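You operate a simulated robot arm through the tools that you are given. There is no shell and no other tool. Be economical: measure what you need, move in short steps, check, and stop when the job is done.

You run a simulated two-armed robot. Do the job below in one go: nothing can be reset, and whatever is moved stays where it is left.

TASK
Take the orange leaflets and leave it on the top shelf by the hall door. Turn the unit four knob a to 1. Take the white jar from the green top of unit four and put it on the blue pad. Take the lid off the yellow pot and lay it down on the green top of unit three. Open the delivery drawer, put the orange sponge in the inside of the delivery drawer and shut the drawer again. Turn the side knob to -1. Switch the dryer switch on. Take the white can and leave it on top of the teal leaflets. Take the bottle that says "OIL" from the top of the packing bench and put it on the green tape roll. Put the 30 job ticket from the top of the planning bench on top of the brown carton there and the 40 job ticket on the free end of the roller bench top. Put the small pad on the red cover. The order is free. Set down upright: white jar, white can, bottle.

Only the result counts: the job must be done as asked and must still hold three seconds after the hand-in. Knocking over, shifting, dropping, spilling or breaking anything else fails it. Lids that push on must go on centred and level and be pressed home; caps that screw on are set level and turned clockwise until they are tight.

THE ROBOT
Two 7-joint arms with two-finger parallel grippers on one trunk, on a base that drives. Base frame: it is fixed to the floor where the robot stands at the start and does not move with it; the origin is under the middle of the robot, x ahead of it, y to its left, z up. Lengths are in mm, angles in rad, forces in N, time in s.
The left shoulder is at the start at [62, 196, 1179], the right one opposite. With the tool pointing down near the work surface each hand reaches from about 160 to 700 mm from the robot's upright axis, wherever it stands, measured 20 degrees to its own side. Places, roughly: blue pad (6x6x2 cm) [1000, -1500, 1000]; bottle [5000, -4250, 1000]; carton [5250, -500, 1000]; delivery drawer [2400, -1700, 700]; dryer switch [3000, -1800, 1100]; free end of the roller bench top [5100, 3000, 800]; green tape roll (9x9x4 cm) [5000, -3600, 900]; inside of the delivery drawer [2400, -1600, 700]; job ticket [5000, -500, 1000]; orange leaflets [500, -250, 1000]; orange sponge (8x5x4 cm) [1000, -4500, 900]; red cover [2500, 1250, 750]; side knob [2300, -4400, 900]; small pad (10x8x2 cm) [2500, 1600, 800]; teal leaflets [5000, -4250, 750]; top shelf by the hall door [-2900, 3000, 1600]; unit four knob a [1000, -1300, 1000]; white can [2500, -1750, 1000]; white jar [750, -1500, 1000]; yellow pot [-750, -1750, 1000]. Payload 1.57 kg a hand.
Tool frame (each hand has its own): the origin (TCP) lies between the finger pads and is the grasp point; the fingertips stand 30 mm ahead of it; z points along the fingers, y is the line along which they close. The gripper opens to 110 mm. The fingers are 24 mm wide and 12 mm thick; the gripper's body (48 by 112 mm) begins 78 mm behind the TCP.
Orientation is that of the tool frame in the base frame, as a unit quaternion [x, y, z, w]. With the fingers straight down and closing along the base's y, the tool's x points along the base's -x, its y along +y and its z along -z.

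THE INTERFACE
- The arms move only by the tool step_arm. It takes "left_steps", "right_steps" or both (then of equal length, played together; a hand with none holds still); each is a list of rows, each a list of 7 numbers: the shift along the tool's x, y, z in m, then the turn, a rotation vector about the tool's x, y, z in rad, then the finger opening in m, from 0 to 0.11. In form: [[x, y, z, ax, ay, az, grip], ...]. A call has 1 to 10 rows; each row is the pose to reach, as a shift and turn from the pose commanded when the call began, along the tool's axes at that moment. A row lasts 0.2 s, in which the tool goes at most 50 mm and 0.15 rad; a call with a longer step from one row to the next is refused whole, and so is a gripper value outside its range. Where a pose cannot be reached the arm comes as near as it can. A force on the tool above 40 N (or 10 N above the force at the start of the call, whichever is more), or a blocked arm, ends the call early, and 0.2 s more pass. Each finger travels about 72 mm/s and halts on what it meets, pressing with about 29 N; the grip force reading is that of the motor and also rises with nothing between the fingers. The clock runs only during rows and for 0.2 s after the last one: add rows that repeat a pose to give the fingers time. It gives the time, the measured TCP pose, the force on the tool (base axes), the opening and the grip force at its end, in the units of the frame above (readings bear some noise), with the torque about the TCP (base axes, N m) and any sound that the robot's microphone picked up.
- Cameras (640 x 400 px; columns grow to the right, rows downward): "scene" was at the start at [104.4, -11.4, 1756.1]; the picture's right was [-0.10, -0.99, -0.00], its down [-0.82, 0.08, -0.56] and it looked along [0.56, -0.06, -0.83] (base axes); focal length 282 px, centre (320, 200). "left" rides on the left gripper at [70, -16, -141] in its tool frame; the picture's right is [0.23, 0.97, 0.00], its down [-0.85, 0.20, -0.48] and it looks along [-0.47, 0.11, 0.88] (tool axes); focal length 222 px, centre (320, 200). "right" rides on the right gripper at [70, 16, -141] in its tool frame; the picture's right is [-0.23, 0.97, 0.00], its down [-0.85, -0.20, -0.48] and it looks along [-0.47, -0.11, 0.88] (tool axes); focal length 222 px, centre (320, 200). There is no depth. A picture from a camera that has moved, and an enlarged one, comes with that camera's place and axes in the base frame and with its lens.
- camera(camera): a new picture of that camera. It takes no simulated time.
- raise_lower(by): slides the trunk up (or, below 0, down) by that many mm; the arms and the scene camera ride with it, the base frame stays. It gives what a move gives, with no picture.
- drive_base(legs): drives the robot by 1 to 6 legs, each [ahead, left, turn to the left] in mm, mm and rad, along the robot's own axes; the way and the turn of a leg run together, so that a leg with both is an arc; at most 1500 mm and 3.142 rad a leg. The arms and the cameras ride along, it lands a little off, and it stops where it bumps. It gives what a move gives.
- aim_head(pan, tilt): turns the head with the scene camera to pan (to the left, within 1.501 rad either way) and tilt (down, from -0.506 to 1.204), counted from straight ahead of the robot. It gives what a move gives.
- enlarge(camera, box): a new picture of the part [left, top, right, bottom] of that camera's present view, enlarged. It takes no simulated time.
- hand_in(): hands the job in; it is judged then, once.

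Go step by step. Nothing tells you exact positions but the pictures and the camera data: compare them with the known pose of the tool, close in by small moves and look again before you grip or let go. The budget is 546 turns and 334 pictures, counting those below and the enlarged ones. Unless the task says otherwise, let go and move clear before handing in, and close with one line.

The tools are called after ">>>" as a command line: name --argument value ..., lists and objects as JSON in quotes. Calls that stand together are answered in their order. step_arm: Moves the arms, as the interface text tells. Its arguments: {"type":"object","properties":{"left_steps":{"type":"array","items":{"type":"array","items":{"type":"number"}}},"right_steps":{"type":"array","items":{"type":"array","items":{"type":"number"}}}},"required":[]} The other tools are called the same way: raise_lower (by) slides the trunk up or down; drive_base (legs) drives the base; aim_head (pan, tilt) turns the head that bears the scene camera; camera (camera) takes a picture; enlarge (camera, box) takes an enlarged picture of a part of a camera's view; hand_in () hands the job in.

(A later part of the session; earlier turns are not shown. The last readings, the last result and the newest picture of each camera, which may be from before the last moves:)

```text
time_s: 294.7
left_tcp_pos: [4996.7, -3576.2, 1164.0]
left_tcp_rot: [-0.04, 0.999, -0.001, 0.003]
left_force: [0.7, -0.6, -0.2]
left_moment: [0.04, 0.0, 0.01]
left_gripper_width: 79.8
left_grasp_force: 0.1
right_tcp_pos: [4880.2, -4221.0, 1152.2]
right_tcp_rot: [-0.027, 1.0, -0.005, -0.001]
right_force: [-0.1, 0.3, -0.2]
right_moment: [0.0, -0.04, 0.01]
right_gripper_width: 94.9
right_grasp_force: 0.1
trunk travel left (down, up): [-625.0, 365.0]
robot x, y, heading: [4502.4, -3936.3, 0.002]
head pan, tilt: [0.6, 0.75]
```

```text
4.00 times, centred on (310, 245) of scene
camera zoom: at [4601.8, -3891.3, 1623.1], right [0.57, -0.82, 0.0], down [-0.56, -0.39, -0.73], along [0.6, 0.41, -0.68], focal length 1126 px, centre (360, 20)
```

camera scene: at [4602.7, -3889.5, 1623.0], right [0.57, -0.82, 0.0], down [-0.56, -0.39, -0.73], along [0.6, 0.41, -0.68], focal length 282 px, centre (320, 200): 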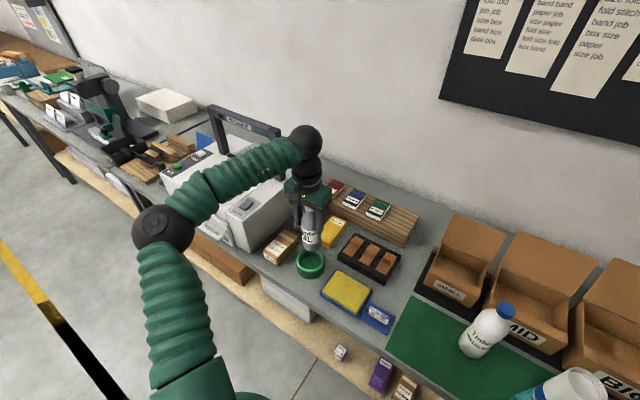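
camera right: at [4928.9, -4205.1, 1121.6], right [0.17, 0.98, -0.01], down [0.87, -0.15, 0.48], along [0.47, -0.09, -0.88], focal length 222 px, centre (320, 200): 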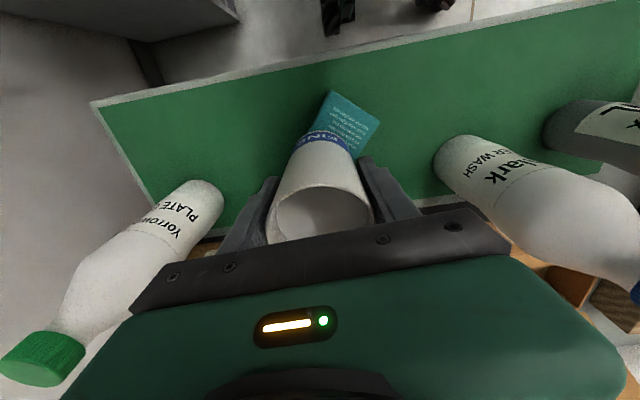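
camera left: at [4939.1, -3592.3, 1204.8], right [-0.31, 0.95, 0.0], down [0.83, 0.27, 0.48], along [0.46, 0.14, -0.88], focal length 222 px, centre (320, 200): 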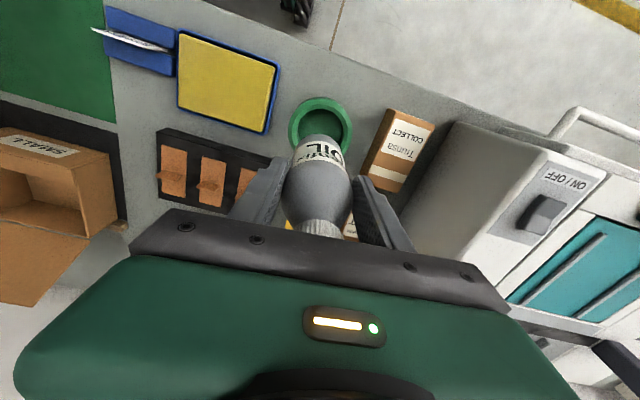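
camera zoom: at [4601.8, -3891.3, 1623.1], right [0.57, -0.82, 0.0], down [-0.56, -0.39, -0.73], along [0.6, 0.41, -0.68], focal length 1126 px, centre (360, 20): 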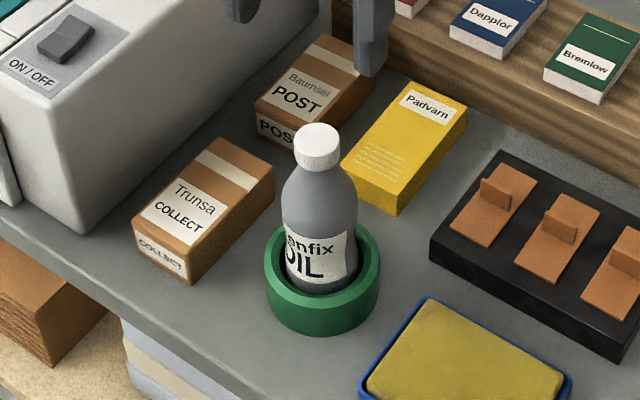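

Bottle stands in the roll. Next the planning bench; I back off, raise the trunk and look north.

>>> drive_base --legs '[[-230, 0, 0]]'

>>> raise_lower --by 150

>>> aim_head --pan 1.2 --tilt 0.35

>>> camera --camera "scene"

```text
time_s: 296.4
left_tcp_pos: [4765.4, -3575.8, 1163.5]
left_tcp_rot: [-0.04, 0.999, 0.0, 0.003]
left_force: [-0.4, -0.5, -0.2]
left_moment: [0.03, 0.0, 0.0]
left_gripper_width: 79.9
left_grasp_force: 0.1
right_tcp_pos: [4652.4, -4219.9, 1153.1]
right_tcp_rot: [-0.029, 1.0, -0.004, -0.001]
right_force: [-0.6, -0.9, -0.4]
right_moment: [0.04, -0.01, 0.0]
right_gripper_width: 94.9
right_grasp_force: 0.1
trunk travel left (down, up): [-625.0, 365.0]
robot x, y, heading: [4267.0, -3938.1, 0.002]
head pan, tilt: [0.6, 0.75]
```

```text
time_s: 298.2
left_tcp_pos: [4764.7, -3575.0, 1314.5]
left_tcp_rot: [-0.041, 0.999, -0.001, 0.004]
left_force: [-0.1, -1.3, -0.2]
left_moment: [0.03, -0.02, 0.04]
left_gripper_width: 79.9
left_grasp_force: 0.0
right_tcp_pos: [4649.7, -4220.5, 1303.3]
right_tcp_rot: [-0.028, 1.0, -0.005, 0.0]
right_force: [-0.8, 0.7, -1.0]
right_moment: [0.01, 0.01, -0.05]
right_gripper_width: 94.9
right_grasp_force: 0.0
trunk travel left (down, up): [-775.0, 215.0]
robot x, y, heading: [4269.2, -3935.6, -0.0]
head pan, tilt: [0.6, 0.75]
```

```text
time_s: 299.2
left_tcp_pos: [4763.1, -3575.7, 1316.2]
left_tcp_rot: [-0.041, 0.999, -0.001, 0.003]
left_force: [0.1, -0.7, 0.7]
left_moment: [0.01, -0.02, -0.02]
left_gripper_width: 79.7
left_grasp_force: 0.0
right_tcp_pos: [4649.2, -4219.5, 1303.2]
right_tcp_rot: [-0.028, 1.0, -0.005, -0.001]
right_force: [0.6, 0.6, 0.1]
right_moment: [-0.02, -0.02, 0.0]
right_gripper_width: 95.1
right_grasp_force: 0.1
trunk travel left (down, up): [-775.0, 215.0]
robot x, y, heading: [4270.3, -3934.6, 0.004]
head pan, tilt: [1.201, 0.351]
```

```text
155 pictures are left
camera scene: at [4336.1, -3850.7, 1808.7], right [0.93, -0.36, 0.0], down [-0.12, -0.32, -0.94], along [0.34, 0.88, -0.35], focal length 282 px, centre (320, 200)
```

scene: 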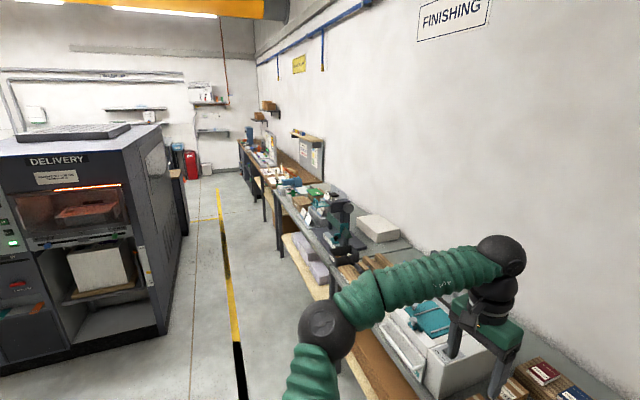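

The corridor is clear. I strafe north to the planning bench.

>>> drive_base --legs '[[0, 1500, 0], [0, 1450, 0], [0, 0, -0.01]]'

>>> aim_head --pan 0.5 --tilt 0.5

>>> camera --camera "scene"

```text
time_s: 313.6
left_tcp_pos: [4809.6, -661.6, 1314.3]
left_tcp_rot: [-0.03, 1.0, -0.001, 0.003]
left_force: [0.8, -0.3, 0.2]
left_moment: [-0.02, 0.02, 0.04]
left_gripper_width: 80.2
left_grasp_force: 0.1
right_tcp_pos: [4679.7, -1302.4, 1303.3]
right_tcp_rot: [-0.016, 1.0, -0.005, -0.001]
right_force: [-0.5, -0.1, 0.2]
right_moment: [0.01, -0.01, 0.0]
right_gripper_width: 95.1
right_grasp_force: 0.1
trunk travel left (down, up): [-775.0, 215.0]
robot x, y, heading: [4307.7, -1008.8, -0.024]
head pan, tilt: [1.201, 0.351]
```

```text
time_s: 314.7
left_tcp_pos: [4808.7, -661.4, 1314.8]
left_tcp_rot: [-0.029, 1.0, -0.001, 0.004]
left_force: [0.2, -0.6, 0.3]
left_moment: [-0.01, -0.01, -0.02]
left_gripper_width: 79.9
left_grasp_force: 0.0
right_tcp_pos: [4679.2, -1301.9, 1302.9]
right_tcp_rot: [-0.016, 1.0, -0.006, 0.0]
right_force: [0.3, 0.4, -0.2]
right_moment: [-0.03, 0.01, -0.02]
right_gripper_width: 95.2
right_grasp_force: 0.1
trunk travel left (down, up): [-775.0, 215.0]
robot x, y, heading: [4304.4, -1012.7, -0.02]
head pan, tilt: [0.499, 0.499]
```

```text
154 pictures are left
camera scene: at [4421.5, -971.2, 1795.1], right [0.46, -0.89, 0.0], down [-0.43, -0.22, -0.88], along [0.78, 0.41, -0.48], focal length 282 px, centre (320, 200)
```

scene: 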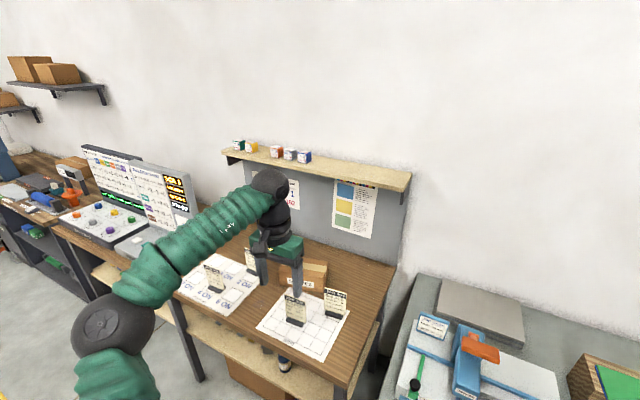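

>>> enlarge --camera "scene" --box '[160, 220, 380, 370]'

>>> camera --camera "left"

```text
2.67 times, centred on (270, 295) of scene
camera zoom: at [4421.5, -971.2, 1795.1], right [0.46, -0.89, 0.0], down [-0.43, -0.22, -0.88], along [0.78, 0.41, -0.48], focal length 751 px, centre (453, -53)
```

zoom: 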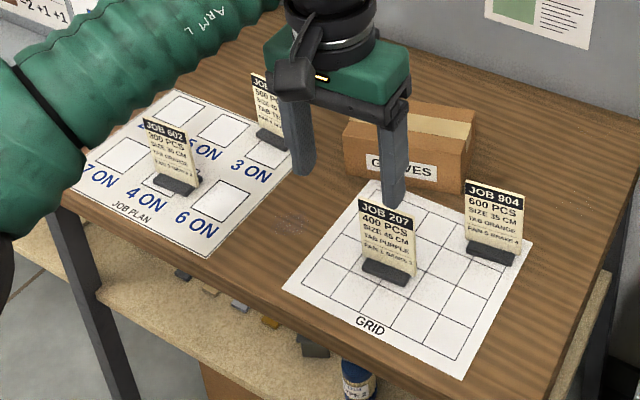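

```text
152 pictures are left
camera left: at [4737.4, -680.7, 1455.8], right [-0.28, 0.96, 0.0], down [0.84, 0.25, 0.48], along [0.47, 0.13, -0.87], focal length 222 px, centre (320, 200)
```

left: 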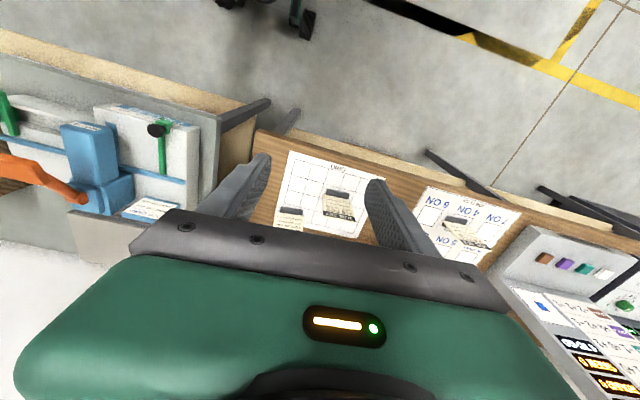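

I need to read the tickets closely. I retract the left hand and move nearer.

>>> step_arm --left_steps '[[0.045, 0, 0, 0, 0, 0, 0.08], [0.09, 0, 0, 0, 0, 0, 0.08], [0.13, 0.01, 0, 0, 0, 0, 0.08], [0.17, 0.02, 0, 0, 0, 0, 0.08], [0.2, 0.03, -0.02, 0, 0, 0, 0.08]]' --right_steps '[[0.02, 0.04, 0, 0, 0, 0, 0.095], [0.04, 0.07, 0, 0, 0, 0, 0.095], [0.05, 0.1, 0, 0, 0, 0, 0.095], [0.05, 0.13, 0, 0, 0, 0, 0.095], [0.05, 0.16, 0, 0, 0, 0, 0.095]]'

>>> drive_base --legs '[[150, 330, 0.02]]'

>>> aim_head --pan 0.1 --tilt 0.75

>>> camera --camera "scene"

```text
time_s: 315.9
left_tcp_pos: [4601.7, -641.5, 1334.3]
left_tcp_rot: [-0.03, 1.0, 0.0, 0.005]
left_force: [-0.6, 0.7, 1.4]
left_moment: [0.05, -0.02, -0.01]
left_gripper_width: 80.0
left_grasp_force: 0.1
right_tcp_pos: [4620.9, -1143.1, 1302.8]
right_tcp_rot: [-0.016, 1.0, -0.006, 0.001]
right_force: [-0.4, 0.2, -0.3]
right_moment: [0.0, -0.02, 0.01]
right_gripper_width: 95.0
right_grasp_force: 0.1
trunk travel left (down, up): [-775.0, 215.0]
robot x, y, heading: [4308.7, -1008.3, -0.017]
head pan, tilt: [0.499, 0.499]
```

```text
time_s: 318.2
left_tcp_pos: [4746.3, -324.5, 1337.2]
left_tcp_rot: [-0.041, 0.999, 0.002, 0.005]
left_force: [-0.9, -0.2, -1.3]
left_moment: [0.02, -0.01, 0.01]
left_gripper_width: 80.0
left_grasp_force: 0.0
right_tcp_pos: [4777.7, -826.8, 1302.1]
right_tcp_rot: [-0.028, 1.0, -0.002, 0.0]
right_force: [-0.1, -1.0, -0.1]
right_moment: [0.07, -0.03, -0.02]
right_gripper_width: 94.9
right_grasp_force: 0.0
trunk travel left (down, up): [-775.0, 215.0]
robot x, y, heading: [4454.5, -692.2, 0.001]
head pan, tilt: [0.499, 0.499]
```

```text
time_s: 319.1
left_tcp_pos: [4747.0, -321.6, 1334.8]
left_tcp_rot: [-0.04, 0.999, 0.0, 0.003]
left_force: [-0.4, 0.0, 0.7]
left_moment: [0.04, 0.01, 0.0]
left_gripper_width: 80.1
left_grasp_force: 0.1
right_tcp_pos: [4776.6, -823.3, 1300.9]
right_tcp_rot: [-0.027, 1.0, -0.003, 0.0]
right_force: [-0.1, -0.1, 0.1]
right_moment: [0.03, -0.02, -0.01]
right_gripper_width: 94.9
right_grasp_force: 0.0
trunk travel left (down, up): [-775.0, 215.0]
robot x, y, heading: [4458.2, -691.9, -0.004]
head pan, tilt: [0.099, 0.75]
```

```text
151 pictures are left
camera scene: at [4572.1, -692.1, 1773.3], right [0.1, -0.99, 0.0], down [-0.68, -0.07, -0.73], along [0.73, 0.08, -0.68], focal length 282 px, centre (320, 200)
```

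scene: 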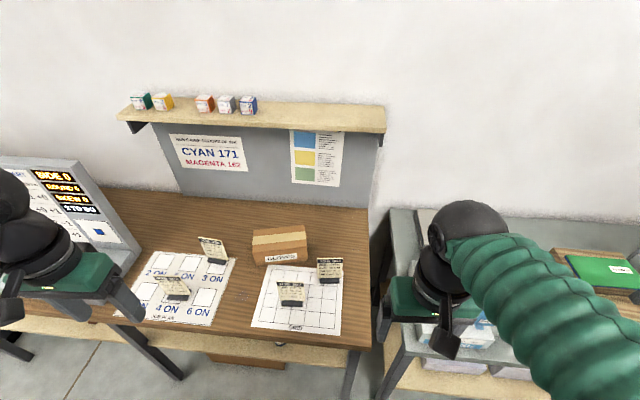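

>>> enlarge --camera "scene" --box '[145, 225, 245, 305]'

>>> enlarge --camera "scene" --box '[250, 240, 360, 325]'

```text
5.00 times, centred on (195, 265) of scene
camera zoom: at [4572.1, -692.1, 1773.3], right [0.1, -0.99, 0.0], down [-0.68, -0.07, -0.73], along [0.73, 0.08, -0.68], focal length 1408 px, centre (945, -125)
```

zoom: 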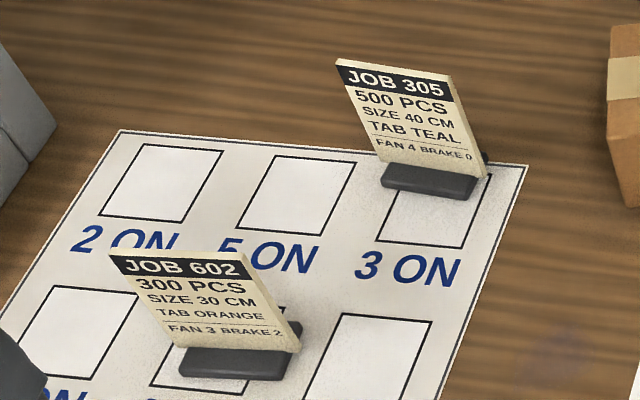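

```text
4.71 times, centred on (305, 282) of scene
camera zoom: at [4572.1, -692.1, 1773.3], right [0.1, -0.99, 0.0], down [-0.68, -0.07, -0.73], along [0.73, 0.08, -0.68], focal length 1325 px, centre (391, -188)
```

zoom: 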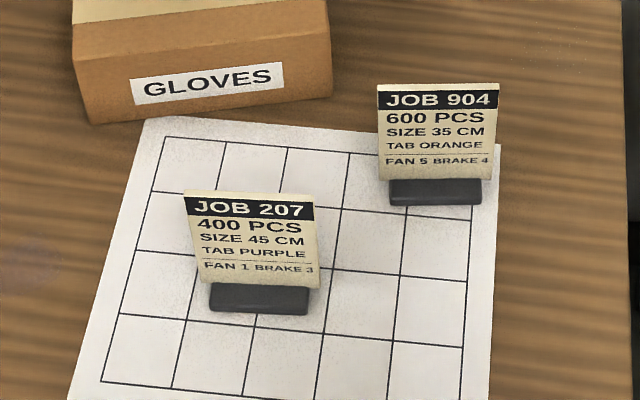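

Ticket "SIZE 30 CM" is JOB 602 (near [4990, -175]); "SIZE 40 CM" is JOB 305 (near [5150, -237]). I move nearer, in front of them.

>>> drive_base --legs '[[110, 330, 0]]'

>>> aim_head --pan 0.1 --tilt 0.9

>>> camera --camera "scene"

>>> camera --camera "left"

```text
time_s: 321.3
left_tcp_pos: [4852.4, -0.3, 1336.8]
left_tcp_rot: [-0.041, 0.999, 0.004, 0.004]
left_force: [0.5, 0.6, -0.3]
left_moment: [-0.05, -0.03, -0.02]
left_gripper_width: 80.1
left_grasp_force: 0.1
right_tcp_pos: [4883.5, -501.8, 1301.5]
right_tcp_rot: [-0.028, 1.0, -0.002, 0.0]
right_force: [0.1, -0.1, -0.1]
right_moment: [-0.01, -0.05, 0.01]
right_gripper_width: 95.1
right_grasp_force: 0.0
trunk travel left (down, up): [-775.0, 215.0]
robot x, y, heading: [4563.1, -364.7, 0.008]
head pan, tilt: [0.099, 0.75]
```

```text
time_s: 322.0
left_tcp_pos: [4852.4, 5.7, 1334.9]
left_tcp_rot: [-0.041, 0.999, 0.001, 0.004]
left_force: [0.0, 0.1, 0.4]
left_moment: [0.0, 0.01, -0.02]
left_gripper_width: 79.8
left_grasp_force: 0.1
right_tcp_pos: [4885.8, -496.6, 1301.8]
right_tcp_rot: [-0.028, 1.0, -0.004, 0.001]
right_force: [0.1, -0.2, -0.9]
right_moment: [-0.01, -0.01, 0.03]
right_gripper_width: 95.2
right_grasp_force: 0.2
trunk travel left (down, up): [-775.0, 215.0]
robot x, y, heading: [4565.9, -365.0, 0.01]
head pan, tilt: [0.099, 0.901]
```

```text
148 pictures are left
camera scene: at [4671.3, -363.0, 1761.4], right [0.1, -0.99, 0.0], down [-0.78, -0.08, -0.62], along [0.62, 0.07, -0.78], focal length 282 px, centre (320, 200)
```

scene: 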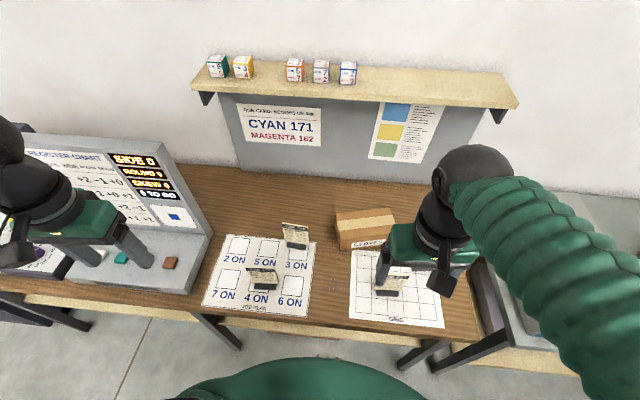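

```text
147 pictures are left
camera left: at [4782.4, -16.7, 1476.0], right [-0.31, 0.95, 0.0], down [0.83, 0.27, 0.49], along [0.46, 0.15, -0.87], focal length 222 px, centre (320, 200)
```

left: 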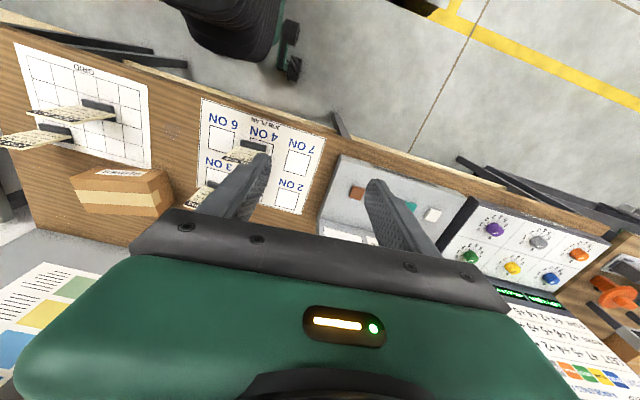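

>>> step_arm --left_steps '[[-0.03, -0.035, 0.0, 0, 0, 0, 0.11], [-0.058, -0.073, 0.0, 0, 0, 0, 0.11], [-0.085, -0.11, 0.01, 0, 0, 0, 0.11], [-0.11, -0.145, 0.03, 0, 0, 0, 0.11], [-0.13, -0.167, 0.06, 0, 0, 0, 0.11], [-0.13, -0.167, 0.1, 0, 0, 0, 0.11], [-0.13, -0.167, 0.14, 0, 0, 0, 0.11]]'

>>> camera --camera "left"

>>> enlarge --camera "scene" --box '[190, 200, 350, 320]'

```text
time_s: 323.6
left_tcp_pos: [4996.2, -144.8, 1194.5]
left_tcp_rot: [-0.042, 0.999, -0.001, 0.003]
left_force: [0.6, -0.1, -0.2]
left_moment: [-0.01, 0.0, -0.02]
left_gripper_width: 109.8
left_grasp_force: 0.2
right_tcp_pos: [4885.3, -490.6, 1303.6]
right_tcp_rot: [-0.03, 1.0, -0.006, -0.001]
right_force: [0.1, -1.0, -0.5]
right_moment: [-0.03, 0.0, -0.02]
right_gripper_width: 94.7
right_grasp_force: 0.0
trunk travel left (down, up): [-775.0, 215.0]
robot x, y, heading: [4565.6, -366.0, 0.003]
head pan, tilt: [0.099, 0.901]
```

```text
146 pictures are left
camera left: at [4926.7, -165.0, 1335.4], right [-0.31, 0.95, -0.01], down [0.83, 0.27, 0.48], along [0.46, 0.14, -0.87], focal length 222 px, centre (320, 200)
```

left: 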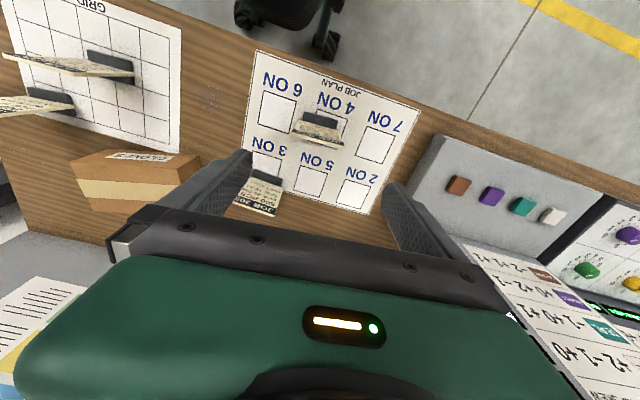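

```text
3.33 times, centred on (270, 260) of scene
camera zoom: at [4672.3, -356.9, 1761.3], right [0.1, -0.99, 0.0], down [-0.78, -0.08, -0.62], along [0.62, 0.06, -0.78], focal length 939 px, centre (487, 0)
```

zoom: 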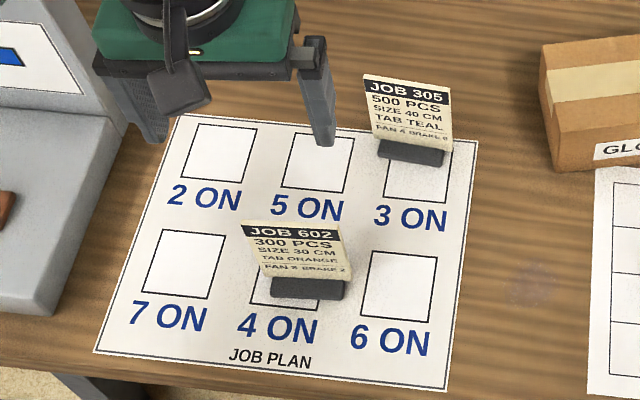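

JOB 602's base is at [5000, -148, ≈890], card leaning back ≈22 mm. I'll grip the card by its side edges; first I go lower with yaw aligned.

>>> step_arm --left_steps '[[-0.005, -0.002, 0.04, 0, 0, 0.042, 0.11], [-0.0116, -0.005, 0.08, 0, 0, 0.084, 0.11], [-0.0116, -0.005, 0.12, 0, 0, 0.084, 0.11], [-0.0116, -0.005, 0.15, 0, 0, 0.084, 0.11]]'

>>> camera --camera "left"

>>> enlarge --camera "scene" --box '[190, 200, 350, 320]'

```text
time_s: 324.6
left_tcp_pos: [5010.7, -149.2, 1045.6]
left_tcp_rot: [0.0, 1.0, -0.002, 0.003]
left_force: [-0.1, -0.5, -0.6]
left_moment: [-0.01, -0.04, 0.0]
left_gripper_width: 109.8
left_grasp_force: 0.1
right_tcp_pos: [4885.7, -492.6, 1302.8]
right_tcp_rot: [-0.028, 1.0, -0.007, -0.001]
right_force: [0.2, -0.1, -0.1]
right_moment: [-0.01, 0.0, -0.01]
right_gripper_width: 95.0
right_grasp_force: 0.2
trunk travel left (down, up): [-775.0, 215.0]
robot x, y, heading: [4567.6, -371.0, 0.002]
head pan, tilt: [0.099, 0.901]
```

```text
144 pictures are left
camera left: at [4938.4, -165.2, 1185.4], right [-0.23, 0.97, 0.0], down [0.85, 0.2, 0.48], along [0.47, 0.11, -0.87], focal length 222 px, centre (320, 200)
```

left: 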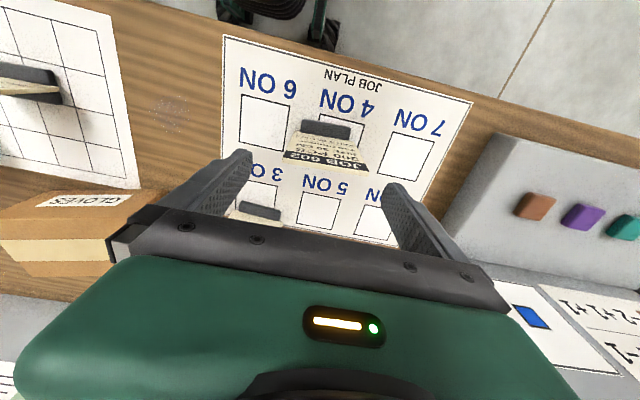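

```text
3.33 times, centred on (270, 260) of scene
camera zoom: at [4673.5, -360.2, 1761.2], right [0.1, -0.99, 0.0], down [-0.78, -0.08, -0.62], along [0.62, 0.06, -0.78], focal length 939 px, centre (487, 0)
```

zoom: 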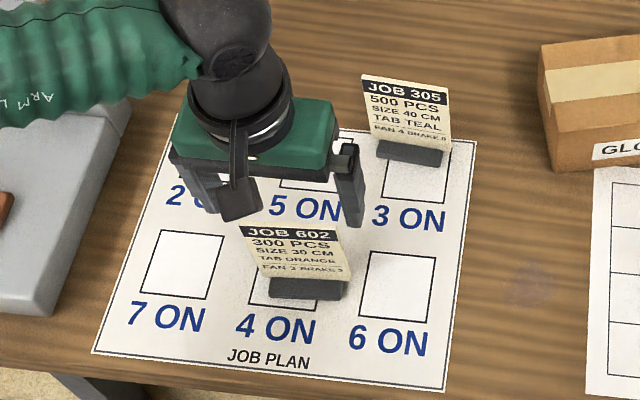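

>>> step_arm --left_steps '[[0.004, 0.004, 0.03, 0, 0, 0, 0.11], [0.004, 0.004, 0.06, 0, 0, 0, 0.11]]'

>>> camera --camera "left"

>>> enlarge --camera "scene" --box '[190, 200, 350, 320]'

```text
time_s: 325.2
left_tcp_pos: [5006.9, -145.5, 983.6]
left_tcp_rot: [-0.001, 1.0, -0.001, 0.004]
left_force: [0.5, -0.8, -0.8]
left_moment: [0.0, 0.01, 0.01]
left_gripper_width: 110.1
left_grasp_force: 0.1
right_tcp_pos: [4885.1, -492.1, 1301.4]
right_tcp_rot: [-0.029, 1.0, -0.006, -0.001]
right_force: [0.1, 1.5, 1.6]
right_moment: [0.01, 0.03, -0.02]
right_gripper_width: 95.0
right_grasp_force: 0.1
trunk travel left (down, up): [-775.0, 215.0]
robot x, y, heading: [4566.4, -366.1, 0.002]
head pan, tilt: [0.099, 0.901]
```

```text
142 pictures are left
camera left: at [4935.1, -160.7, 1124.5], right [-0.23, 0.97, 0.0], down [0.85, 0.2, 0.48], along [0.47, 0.11, -0.88], focal length 222 px, centre (320, 200)
```

left: 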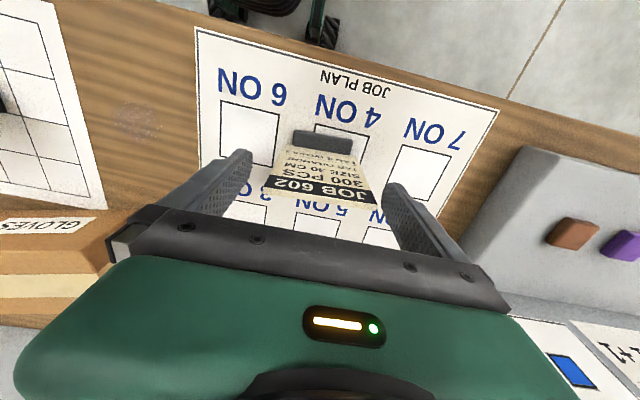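

```text
3.33 times, centred on (270, 260) of scene
camera zoom: at [4674.4, -360.2, 1761.2], right [0.1, -0.99, 0.0], down [-0.78, -0.08, -0.62], along [0.62, 0.06, -0.79], focal length 939 px, centre (487, 0)
```

zoom: 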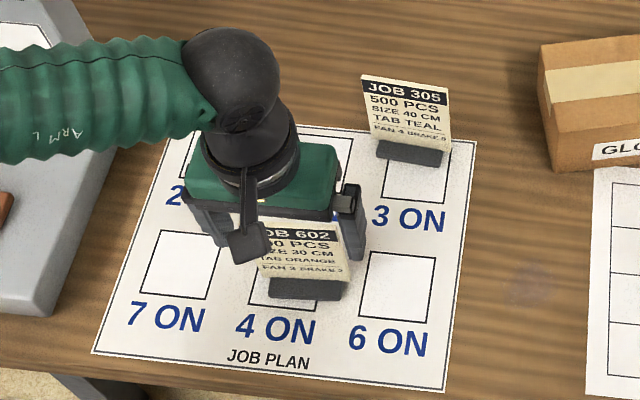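

>>> step_arm --left_steps '[[0, 0, 0.02, 0, 0, 0, 0.11], [0, 0, 0.042, 0, 0, 0, 0.11]]'

>>> camera --camera "left"

>>> enlarge --camera "scene" --box '[190, 200, 350, 320]'

```text
time_s: 325.8
left_tcp_pos: [5007.6, -146.5, 940.4]
left_tcp_rot: [0.001, 1.0, -0.001, 0.003]
left_force: [0.3, -0.2, 0.2]
left_moment: [-0.04, 0.02, -0.01]
left_gripper_width: 110.0
left_grasp_force: 0.1
right_tcp_pos: [4886.7, -492.5, 1303.0]
right_tcp_rot: [-0.027, 1.0, -0.007, -0.001]
right_force: [0.5, 0.0, 0.7]
right_moment: [0.01, -0.01, 0.0]
right_gripper_width: 94.7
right_grasp_force: 0.1
trunk travel left (down, up): [-775.0, 215.0]
robot x, y, heading: [4565.9, -370.7, 0.005]
head pan, tilt: [0.099, 0.901]
```

```text
140 pictures are left
camera left: at [4935.8, -162.2, 1082.5], right [-0.23, 0.97, 0.0], down [0.85, 0.2, 0.48], along [0.47, 0.11, -0.87], focal length 222 px, centre (320, 200)
```

left: 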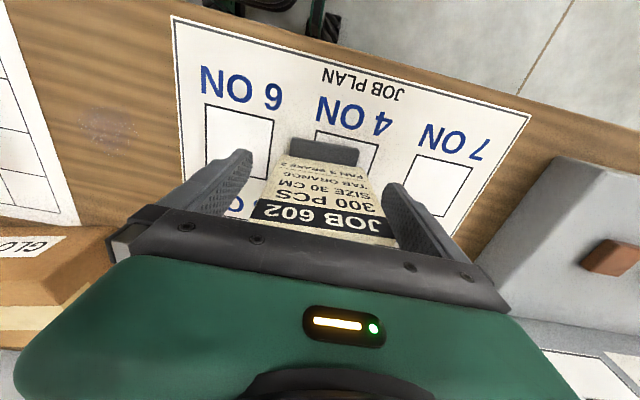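

```text
3.33 times, centred on (270, 260) of scene
camera zoom: at [4674.6, -360.7, 1761.1], right [0.1, -0.99, 0.0], down [-0.78, -0.08, -0.62], along [0.62, 0.06, -0.79], focal length 939 px, centre (487, 0)
```

zoom: 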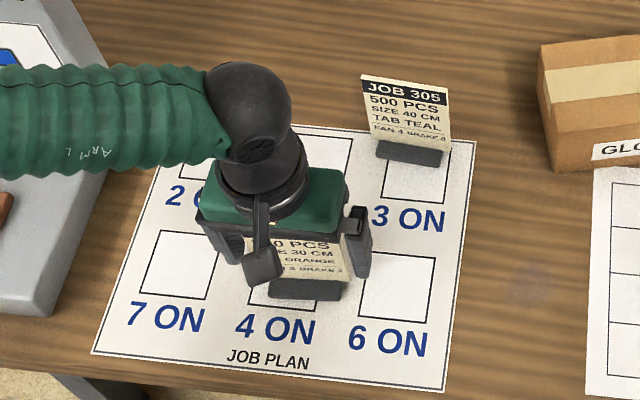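

>>> step_arm --left_steps '[[0, 0, 0, 0, 0, 0, 0.098], [0, 0, 0, 0, 0, 0, 0.088], [0, 0, 0, 0, 0, 0, 0.08], [0, 0, 0, 0, 0, 0, 0.075]]'

>>> camera --camera "left"

```text
time_s: 326.8
left_tcp_pos: [5006.8, -146.8, 943.7]
left_tcp_rot: [0.001, 1.0, -0.001, 0.004]
left_force: [-0.5, 0.8, 0.5]
left_moment: [0.13, -0.03, 0.03]
left_gripper_width: 87.6
left_grasp_force: 29.1
right_tcp_pos: [4885.7, -493.7, 1301.6]
right_tcp_rot: [-0.027, 1.0, -0.007, -0.001]
right_force: [-1.0, 0.0, -0.4]
right_moment: [0.01, -0.04, 0.04]
right_gripper_width: 95.0
right_grasp_force: 0.0
trunk travel left (down, up): [-775.0, 215.0]
robot x, y, heading: [4563.7, -369.3, 0.004]
head pan, tilt: [0.099, 0.901]
```

```text
138 pictures are left
camera left: at [4934.6, -162.1, 1083.2], right [-0.23, 0.97, 0.0], down [0.85, 0.2, 0.48], along [0.47, 0.11, -0.87], focal length 222 px, centre (320, 200)
```

left: 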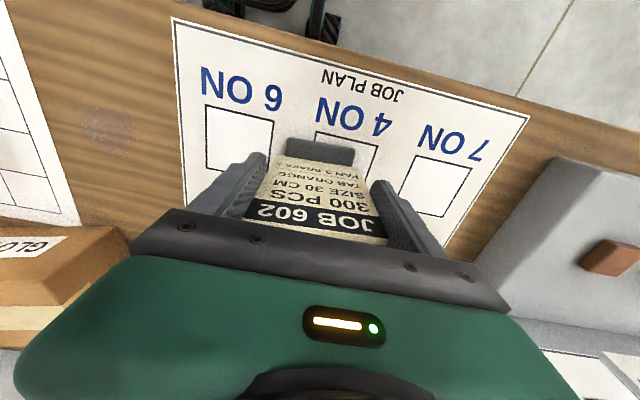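

>>> step_arm --left_steps '[[0, 0, -0.015, 0, 0, 0, 0.075], [0, 0, -0.05, 0, 0, 0, 0.075], [0, 0, -0.09, 0, 0, 0, 0.075], [0, 0, -0.13, 0, 0, 0, 0.075], [0, 0, -0.17, 0, 0, 0, 0.075]]'

>>> camera --camera "left"

>>> camera --camera "scene"

```text
time_s: 328.0
left_tcp_pos: [5002.9, -145.3, 1112.0]
left_tcp_rot: [0.0, 1.0, 0.0, 0.003]
left_force: [-0.5, -0.4, -0.3]
left_moment: [0.04, 0.02, 0.0]
left_gripper_width: 87.7
left_grasp_force: 29.1
right_tcp_pos: [4884.6, -492.6, 1302.5]
right_tcp_rot: [-0.027, 1.0, -0.006, 0.0]
right_force: [-1.3, -0.4, 0.8]
right_moment: [-0.03, 0.01, 0.02]
right_gripper_width: 95.0
right_grasp_force: 0.0
trunk travel left (down, up): [-775.0, 215.0]
robot x, y, heading: [4563.4, -365.8, 0.006]
head pan, tilt: [0.099, 0.901]
```

```text
137 pictures are left
camera left: at [4931.2, -161.2, 1253.9], right [-0.23, 0.97, 0.0], down [0.85, 0.2, 0.48], along [0.47, 0.11, -0.87], focal length 222 px, centre (320, 200)
```

left: 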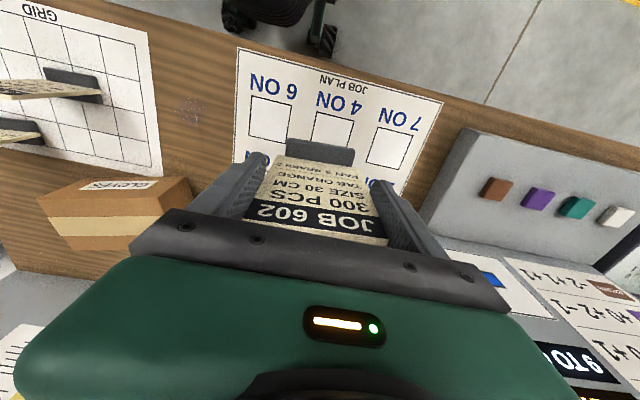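

```text
136 pictures are left
camera scene: at [4671.7, -360.9, 1761.3], right [0.1, -0.99, 0.0], down [-0.78, -0.08, -0.62], along [0.62, 0.06, -0.78], focal length 282 px, centre (320, 200)
```

scene: 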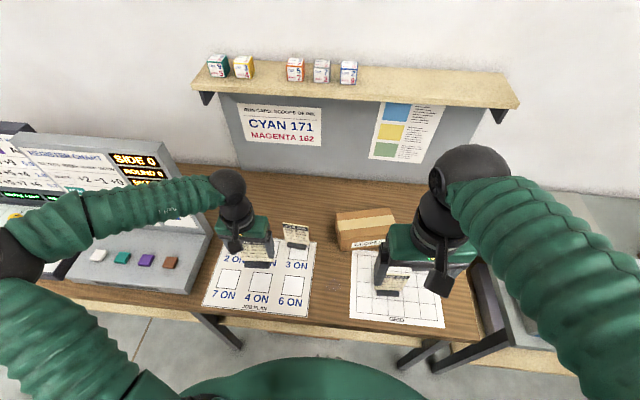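

Ticket 30 is lifted. The carton top is near [5215, -465]. I shift the base toward it.

>>> drive_base --legs '[[55, -150, 0]]'

>>> step_arm --left_steps '[[-0.03, 0, -0.01, 0, 0, 0, 0.075], [-0.06, 0, -0.01, 0, 0, 0, 0.075], [-0.09, 0, -0.01, 0, 0, 0, 0.075], [-0.09, -0.03, -0.01, 0, 0, 0, 0.075], [-0.09, -0.06, -0.01, 0, 0, 0, 0.075], [-0.09, -0.06, -0.01, 0, 0, 0, 0.075]]'

>>> camera --camera "scene"

>>> camera --camera "left"

```text
time_s: 329.4
left_tcp_pos: [5060.2, -281.3, 1108.8]
left_tcp_rot: [0.001, 1.0, -0.007, 0.004]
left_force: [-0.3, 1.3, -0.8]
left_moment: [-0.06, -0.02, 0.0]
left_gripper_width: 87.5
left_grasp_force: 28.6
right_tcp_pos: [4940.5, -626.4, 1304.7]
right_tcp_rot: [-0.029, 0.999, -0.013, 0.0]
right_force: [0.3, -0.6, 0.1]
right_moment: [0.02, -0.03, 0.05]
right_gripper_width: 94.9
right_grasp_force: 0.1
trunk travel left (down, up): [-775.0, 215.0]
robot x, y, heading: [4621.5, -515.2, 0.002]
head pan, tilt: [0.099, 0.901]
```

```text
time_s: 330.8
left_tcp_pos: [5150.0, -360.3, 1123.9]
left_tcp_rot: [0.0, 1.0, 0.002, 0.004]
left_force: [0.0, 0.2, -0.7]
left_moment: [0.0, -0.04, -0.01]
left_gripper_width: 87.6
left_grasp_force: 29.0
right_tcp_pos: [4939.8, -648.9, 1302.2]
right_tcp_rot: [-0.029, 1.0, -0.003, 0.0]
right_force: [-0.1, 0.5, -0.7]
right_moment: [0.03, 0.0, 0.03]
right_gripper_width: 95.1
right_grasp_force: 0.2
trunk travel left (down, up): [-775.0, 215.0]
robot x, y, heading: [4622.0, -513.7, 0.005]
head pan, tilt: [0.099, 0.901]
```

```text
135 pictures are left
camera scene: at [4730.1, -517.3, 1761.2], right [0.1, -0.99, 0.0], down [-0.78, -0.08, -0.62], along [0.62, 0.07, -0.78], focal length 282 px, centre (320, 200)
```

scene: 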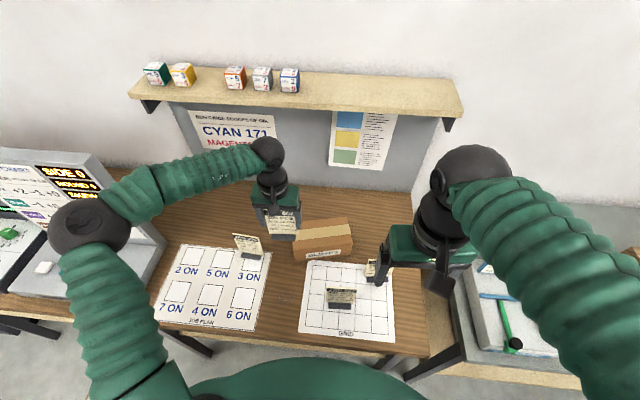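

```text
134 pictures are left
camera left: at [5078.1, -376.2, 1264.3], right [-0.23, 0.97, 0.0], down [0.85, 0.2, 0.49], along [0.47, 0.11, -0.87], focal length 222 px, centre (320, 200)
```

left: 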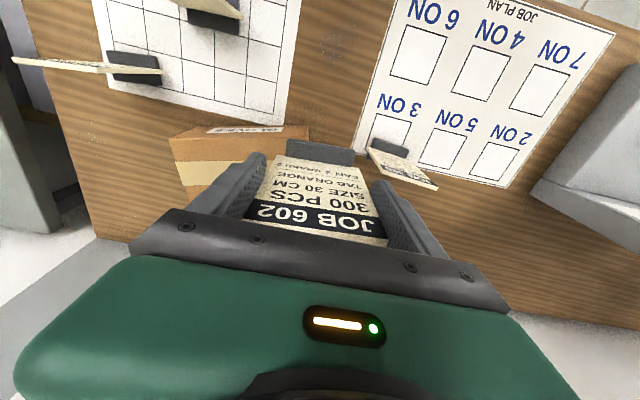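

>>> enlarge --camera "scene" --box '[220, 180, 380, 300]'

```text
3.33 times, centred on (300, 240) of scene
camera zoom: at [4730.1, -517.3, 1761.2], right [0.1, -0.99, 0.0], down [-0.78, -0.08, -0.62], along [0.62, 0.07, -0.78], focal length 939 px, centre (387, 67)
```

zoom: 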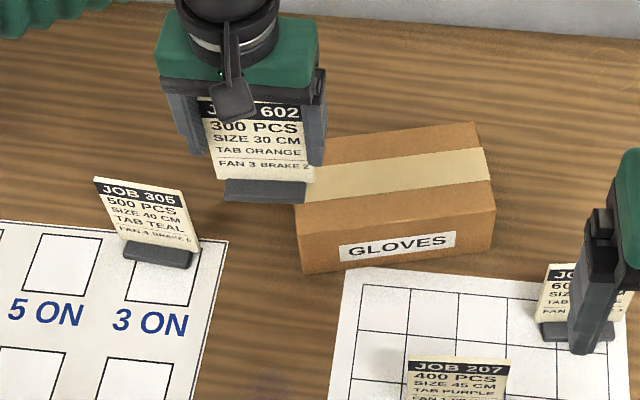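

Carton top is about 194×70 mm, centred [5206, -468], z ≈ 1015. I move the ticket above it.

>>> step_arm --left_steps '[[-0.022, -0.036, 0, 0, 0, 0, 0.075], [-0.044, -0.072, 0, 0, 0, 0, 0.075], [-0.066, -0.108, 0, 0, 0, 0, 0.075], [-0.066, -0.108, 0.015, 0, 0, 0, 0.075]]'

>>> enlarge --camera "scene" --box '[240, 170, 400, 290]'

>>> camera --camera "left"

```text
time_s: 331.8
left_tcp_pos: [5216.8, -460.7, 1108.6]
left_tcp_rot: [0.001, 1.0, -0.001, 0.003]
left_force: [0.9, 0.0, -0.9]
left_moment: [-0.05, 0.04, 0.03]
left_gripper_width: 87.5
left_grasp_force: 28.9
right_tcp_pos: [4940.5, -640.0, 1303.2]
right_tcp_rot: [-0.029, 1.0, -0.005, 0.0]
right_force: [-0.1, -0.8, 0.2]
right_moment: [-0.02, 0.02, 0.02]
right_gripper_width: 95.0
right_grasp_force: 0.1
trunk travel left (down, up): [-775.0, 215.0]
robot x, y, heading: [4624.2, -515.4, 0.003]
head pan, tilt: [0.099, 0.901]
```

```text
3.33 times, centred on (320, 230) of scene
camera zoom: at [4730.1, -504.2, 1761.2], right [0.1, -0.99, 0.0], down [-0.78, -0.08, -0.62], along [0.62, 0.06, -0.79], focal length 939 px, centre (320, 100)
```

zoom: 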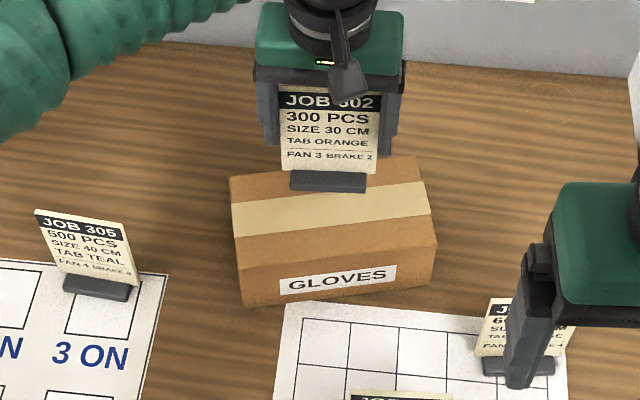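

```text
131 pictures are left
camera left: at [5144.2, -476.2, 1249.4], right [-0.23, 0.97, 0.0], down [0.85, 0.2, 0.48], along [0.47, 0.11, -0.87], focal length 222 px, centre (320, 200)
```

left: 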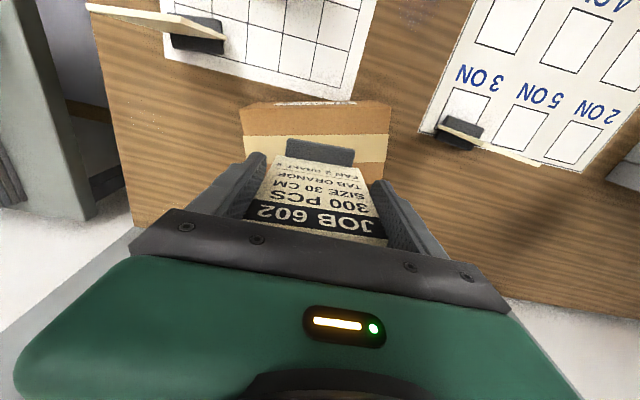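

Re-measured: carton top z ≈ 980, centre [5212, -469]. I trim 8 mm and lower.

>>> step_arm --left_steps '[[0, -0.008, 0.03, 0, 0, 0, 0.075], [0, -0.008, 0.06, 0, 0, 0, 0.075], [0, -0.008, 0.066, 0, 0, 0, 0.075]]'

>>> enlarge --camera "scene" --box '[240, 170, 400, 290]'

>>> camera --camera "left"

```text
time_s: 332.6
left_tcp_pos: [5216.3, -475.1, 1041.5]
left_tcp_rot: [0.001, 1.0, 0.003, 0.003]
left_force: [-0.4, 0.7, -1.0]
left_moment: [-0.06, 0.03, -0.01]
left_gripper_width: 87.7
left_grasp_force: 29.4
right_tcp_pos: [4940.7, -644.9, 1302.5]
right_tcp_rot: [-0.029, 1.0, -0.004, 0.0]
right_force: [0.0, 0.0, -0.7]
right_moment: [0.03, 0.01, 0.03]
right_gripper_width: 94.8
right_grasp_force: 0.0
trunk travel left (down, up): [-775.0, 215.0]
robot x, y, heading: [4621.7, -510.8, 0.002]
head pan, tilt: [0.099, 0.901]
```

```text
3.33 times, centred on (320, 230) of scene
camera zoom: at [4730.1, -511.1, 1761.2], right [0.1, -0.99, 0.0], down [-0.78, -0.08, -0.62], along [0.62, 0.06, -0.78], focal length 939 px, centre (320, 100)
```

zoom: 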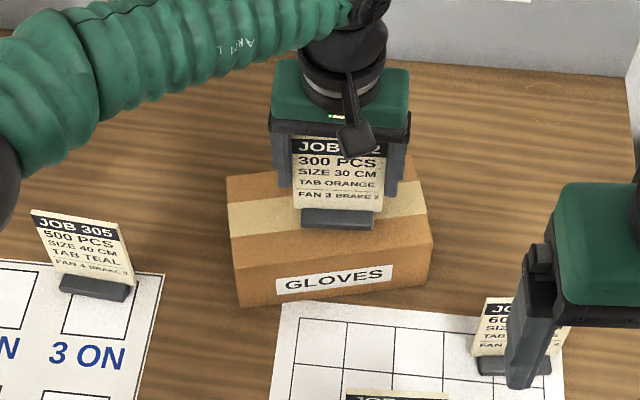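

```text
129 pictures are left
camera left: at [5144.4, -490.7, 1182.7], right [-0.23, 0.97, 0.0], down [0.85, 0.2, 0.49], along [0.47, 0.11, -0.87], focal length 222 px, centre (320, 200)
```

left: 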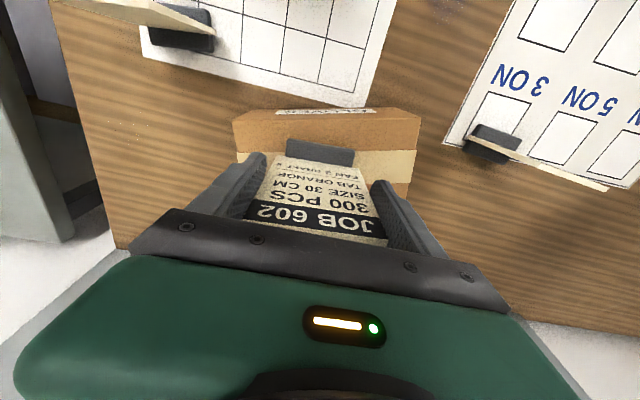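

>>> step_arm --left_steps '[[-0.015, 0, 0.0, 0, 0, 0, 0.075], [-0.015, 0, 0.005, 0, 0, 0, 0.075]]'

>>> step_arm --left_steps '[[0, 0, 0.004, 0, 0, 0, 0.075], [0, 0, 0.007, 0, 0, 0, 0.075]]'

>>> enlarge --camera "scene" --box '[240, 170, 400, 290]'

```text
time_s: 333.2
left_tcp_pos: [5232.2, -480.5, 1037.5]
left_tcp_rot: [0.001, 1.0, 0.004, 0.003]
left_force: [0.2, 0.1, -1.2]
left_moment: [0.01, 0.0, 0.02]
left_gripper_width: 87.5
left_grasp_force: 28.9
right_tcp_pos: [4941.3, -653.5, 1302.5]
right_tcp_rot: [-0.029, 1.0, -0.002, 0.0]
right_force: [0.5, -0.6, -0.8]
right_moment: [0.02, 0.01, 0.0]
right_gripper_width: 95.0
right_grasp_force: 0.1
trunk travel left (down, up): [-775.0, 215.0]
robot x, y, heading: [4622.8, -517.2, 0.004]
head pan, tilt: [0.099, 0.901]
```

```text
time_s: 333.8
left_tcp_pos: [5231.9, -474.0, 1031.4]
left_tcp_rot: [0.0, 1.0, 0.003, 0.005]
left_force: [0.8, 2.1, 6.1]
left_moment: [-0.06, -0.01, 0.0]
left_gripper_width: 87.6
left_grasp_force: 29.1
right_tcp_pos: [4938.1, -646.8, 1302.8]
right_tcp_rot: [-0.029, 1.0, -0.004, 0.001]
right_force: [-0.6, -0.2, 0.6]
right_moment: [0.0, 0.01, 0.03]
right_gripper_width: 95.0
right_grasp_force: 0.0
trunk travel left (down, up): [-775.0, 215.0]
robot x, y, heading: [4623.6, -520.0, 0.005]
head pan, tilt: [0.099, 0.901]
```

```text
3.33 times, centred on (320, 230) of scene
camera zoom: at [4728.0, -509.6, 1761.5], right [0.1, -0.99, 0.0], down [-0.78, -0.08, -0.62], along [0.62, 0.06, -0.78], focal length 939 px, centre (320, 100)
```

zoom: 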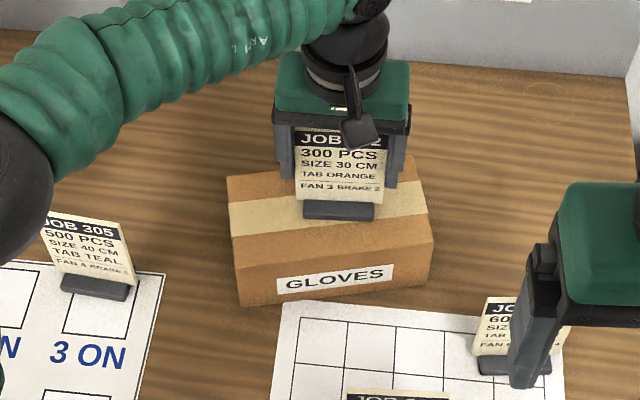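

Contact. I release and lift.

>>> step_arm --left_steps '[[0, 0, 0, 0, 0, 0, 0.095], [0, 0, 0, 0, 0, 0, 0.105], [0, 0, 0, 0, 0, 0, 0.105], [0, 0, -0.04, 0, 0, 0, 0.105], [0, 0, -0.08, 0, 0, 0, 0.105], [0, 0, -0.12, 0, 0, 0, 0.105], [0, 0, -0.16, 0, 0, 0, 0.105]]'

>>> enlarge --camera "scene" --box '[240, 170, 400, 290]'

```text
time_s: 335.4
left_tcp_pos: [5229.1, -476.6, 1192.6]
left_tcp_rot: [0.0, 1.0, 0.002, 0.004]
left_force: [-0.6, 0.3, -0.9]
left_moment: [0.0, -0.02, -0.01]
left_gripper_width: 105.1
left_grasp_force: 0.0
right_tcp_pos: [4941.4, -649.3, 1302.6]
right_tcp_rot: [-0.029, 1.0, -0.003, 0.0]
right_force: [1.2, -0.1, 0.5]
right_moment: [0.0, 0.0, -0.02]
right_gripper_width: 94.8
right_grasp_force: 0.0
trunk travel left (down, up): [-775.0, 215.0]
robot x, y, heading: [4622.4, -521.9, 0.002]
head pan, tilt: [0.099, 0.901]
```

```text
3.33 times, centred on (320, 230) of scene
camera zoom: at [4729.3, -512.4, 1761.2], right [0.1, -0.99, 0.0], down [-0.78, -0.08, -0.62], along [0.62, 0.06, -0.78], focal length 939 px, centre (320, 100)
```

zoom: 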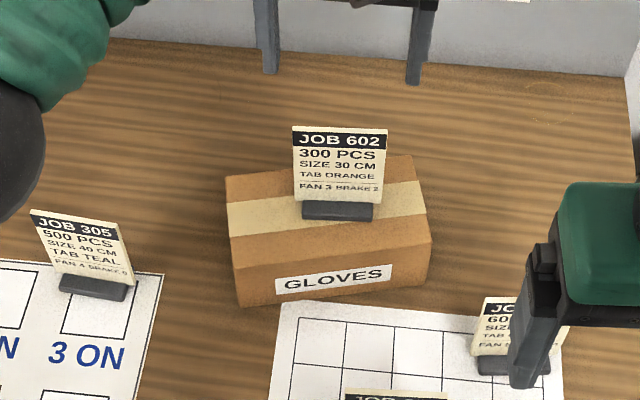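

Ticket 30 stands on the carton. Now ticket 40 (JOB 305) near [5165, -238].

>>> step_arm --left_steps '[[0.011, 0.04, 0, 0, 0, 0, 0.11], [0.022, 0.08, 0, 0, 0, 0, 0.11], [0.033, 0.12, 0, 0, 0, 0, 0.11], [0.044, 0.16, 0, 0, 0, 0, 0.11], [0.055, 0.2, 0, 0, 0, 0, 0.11], [0.064, 0.239, 0.0, 0, 0, 0, 0.11], [0.064, 0.239, 0.04, 0, 0, 0, 0.11], [0.064, 0.239, 0.08, 0, 0, 0, 0.11]]'

>>> camera --camera "left"

>>> enlarge --camera "scene" --box '[180, 170, 340, 290]'

```text
time_s: 337.2
left_tcp_pos: [5168.5, -236.5, 1109.5]
left_tcp_rot: [0.001, 1.0, 0.001, 0.004]
left_force: [-0.1, 0.5, -0.7]
left_moment: [0.02, -0.03, 0.06]
left_gripper_width: 110.0
left_grasp_force: 0.1
right_tcp_pos: [4942.2, -647.1, 1301.7]
right_tcp_rot: [-0.029, 1.0, -0.003, -0.002]
right_force: [0.4, -0.3, -0.2]
right_moment: [0.04, 0.03, -0.01]
right_gripper_width: 94.9
right_grasp_force: 0.1
trunk travel left (down, up): [-775.0, 215.0]
robot x, y, heading: [4622.2, -515.8, 0.004]
head pan, tilt: [0.099, 0.901]
```

```text
126 pictures are left
camera left: at [5097.2, -252.7, 1251.1], right [-0.23, 0.97, 0.0], down [0.85, 0.2, 0.48], along [0.47, 0.11, -0.87], focal length 222 px, centre (320, 200)
```

left: 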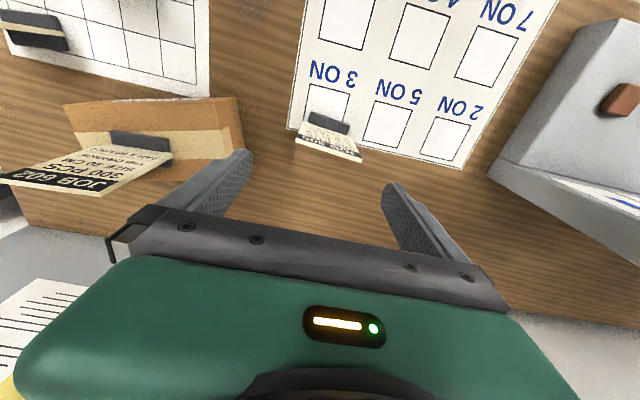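

```text
3.33 times, centred on (260, 230) of scene
camera zoom: at [4731.7, -510.2, 1761.1], right [0.1, -0.99, 0.0], down [-0.78, -0.08, -0.62], along [0.62, 0.06, -0.79], focal length 939 px, centre (520, 100)
```

zoom: 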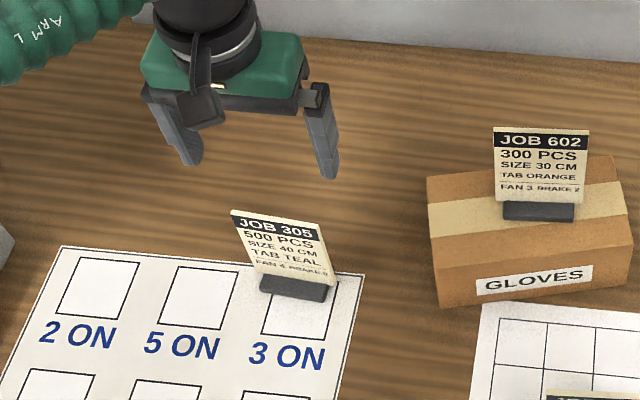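

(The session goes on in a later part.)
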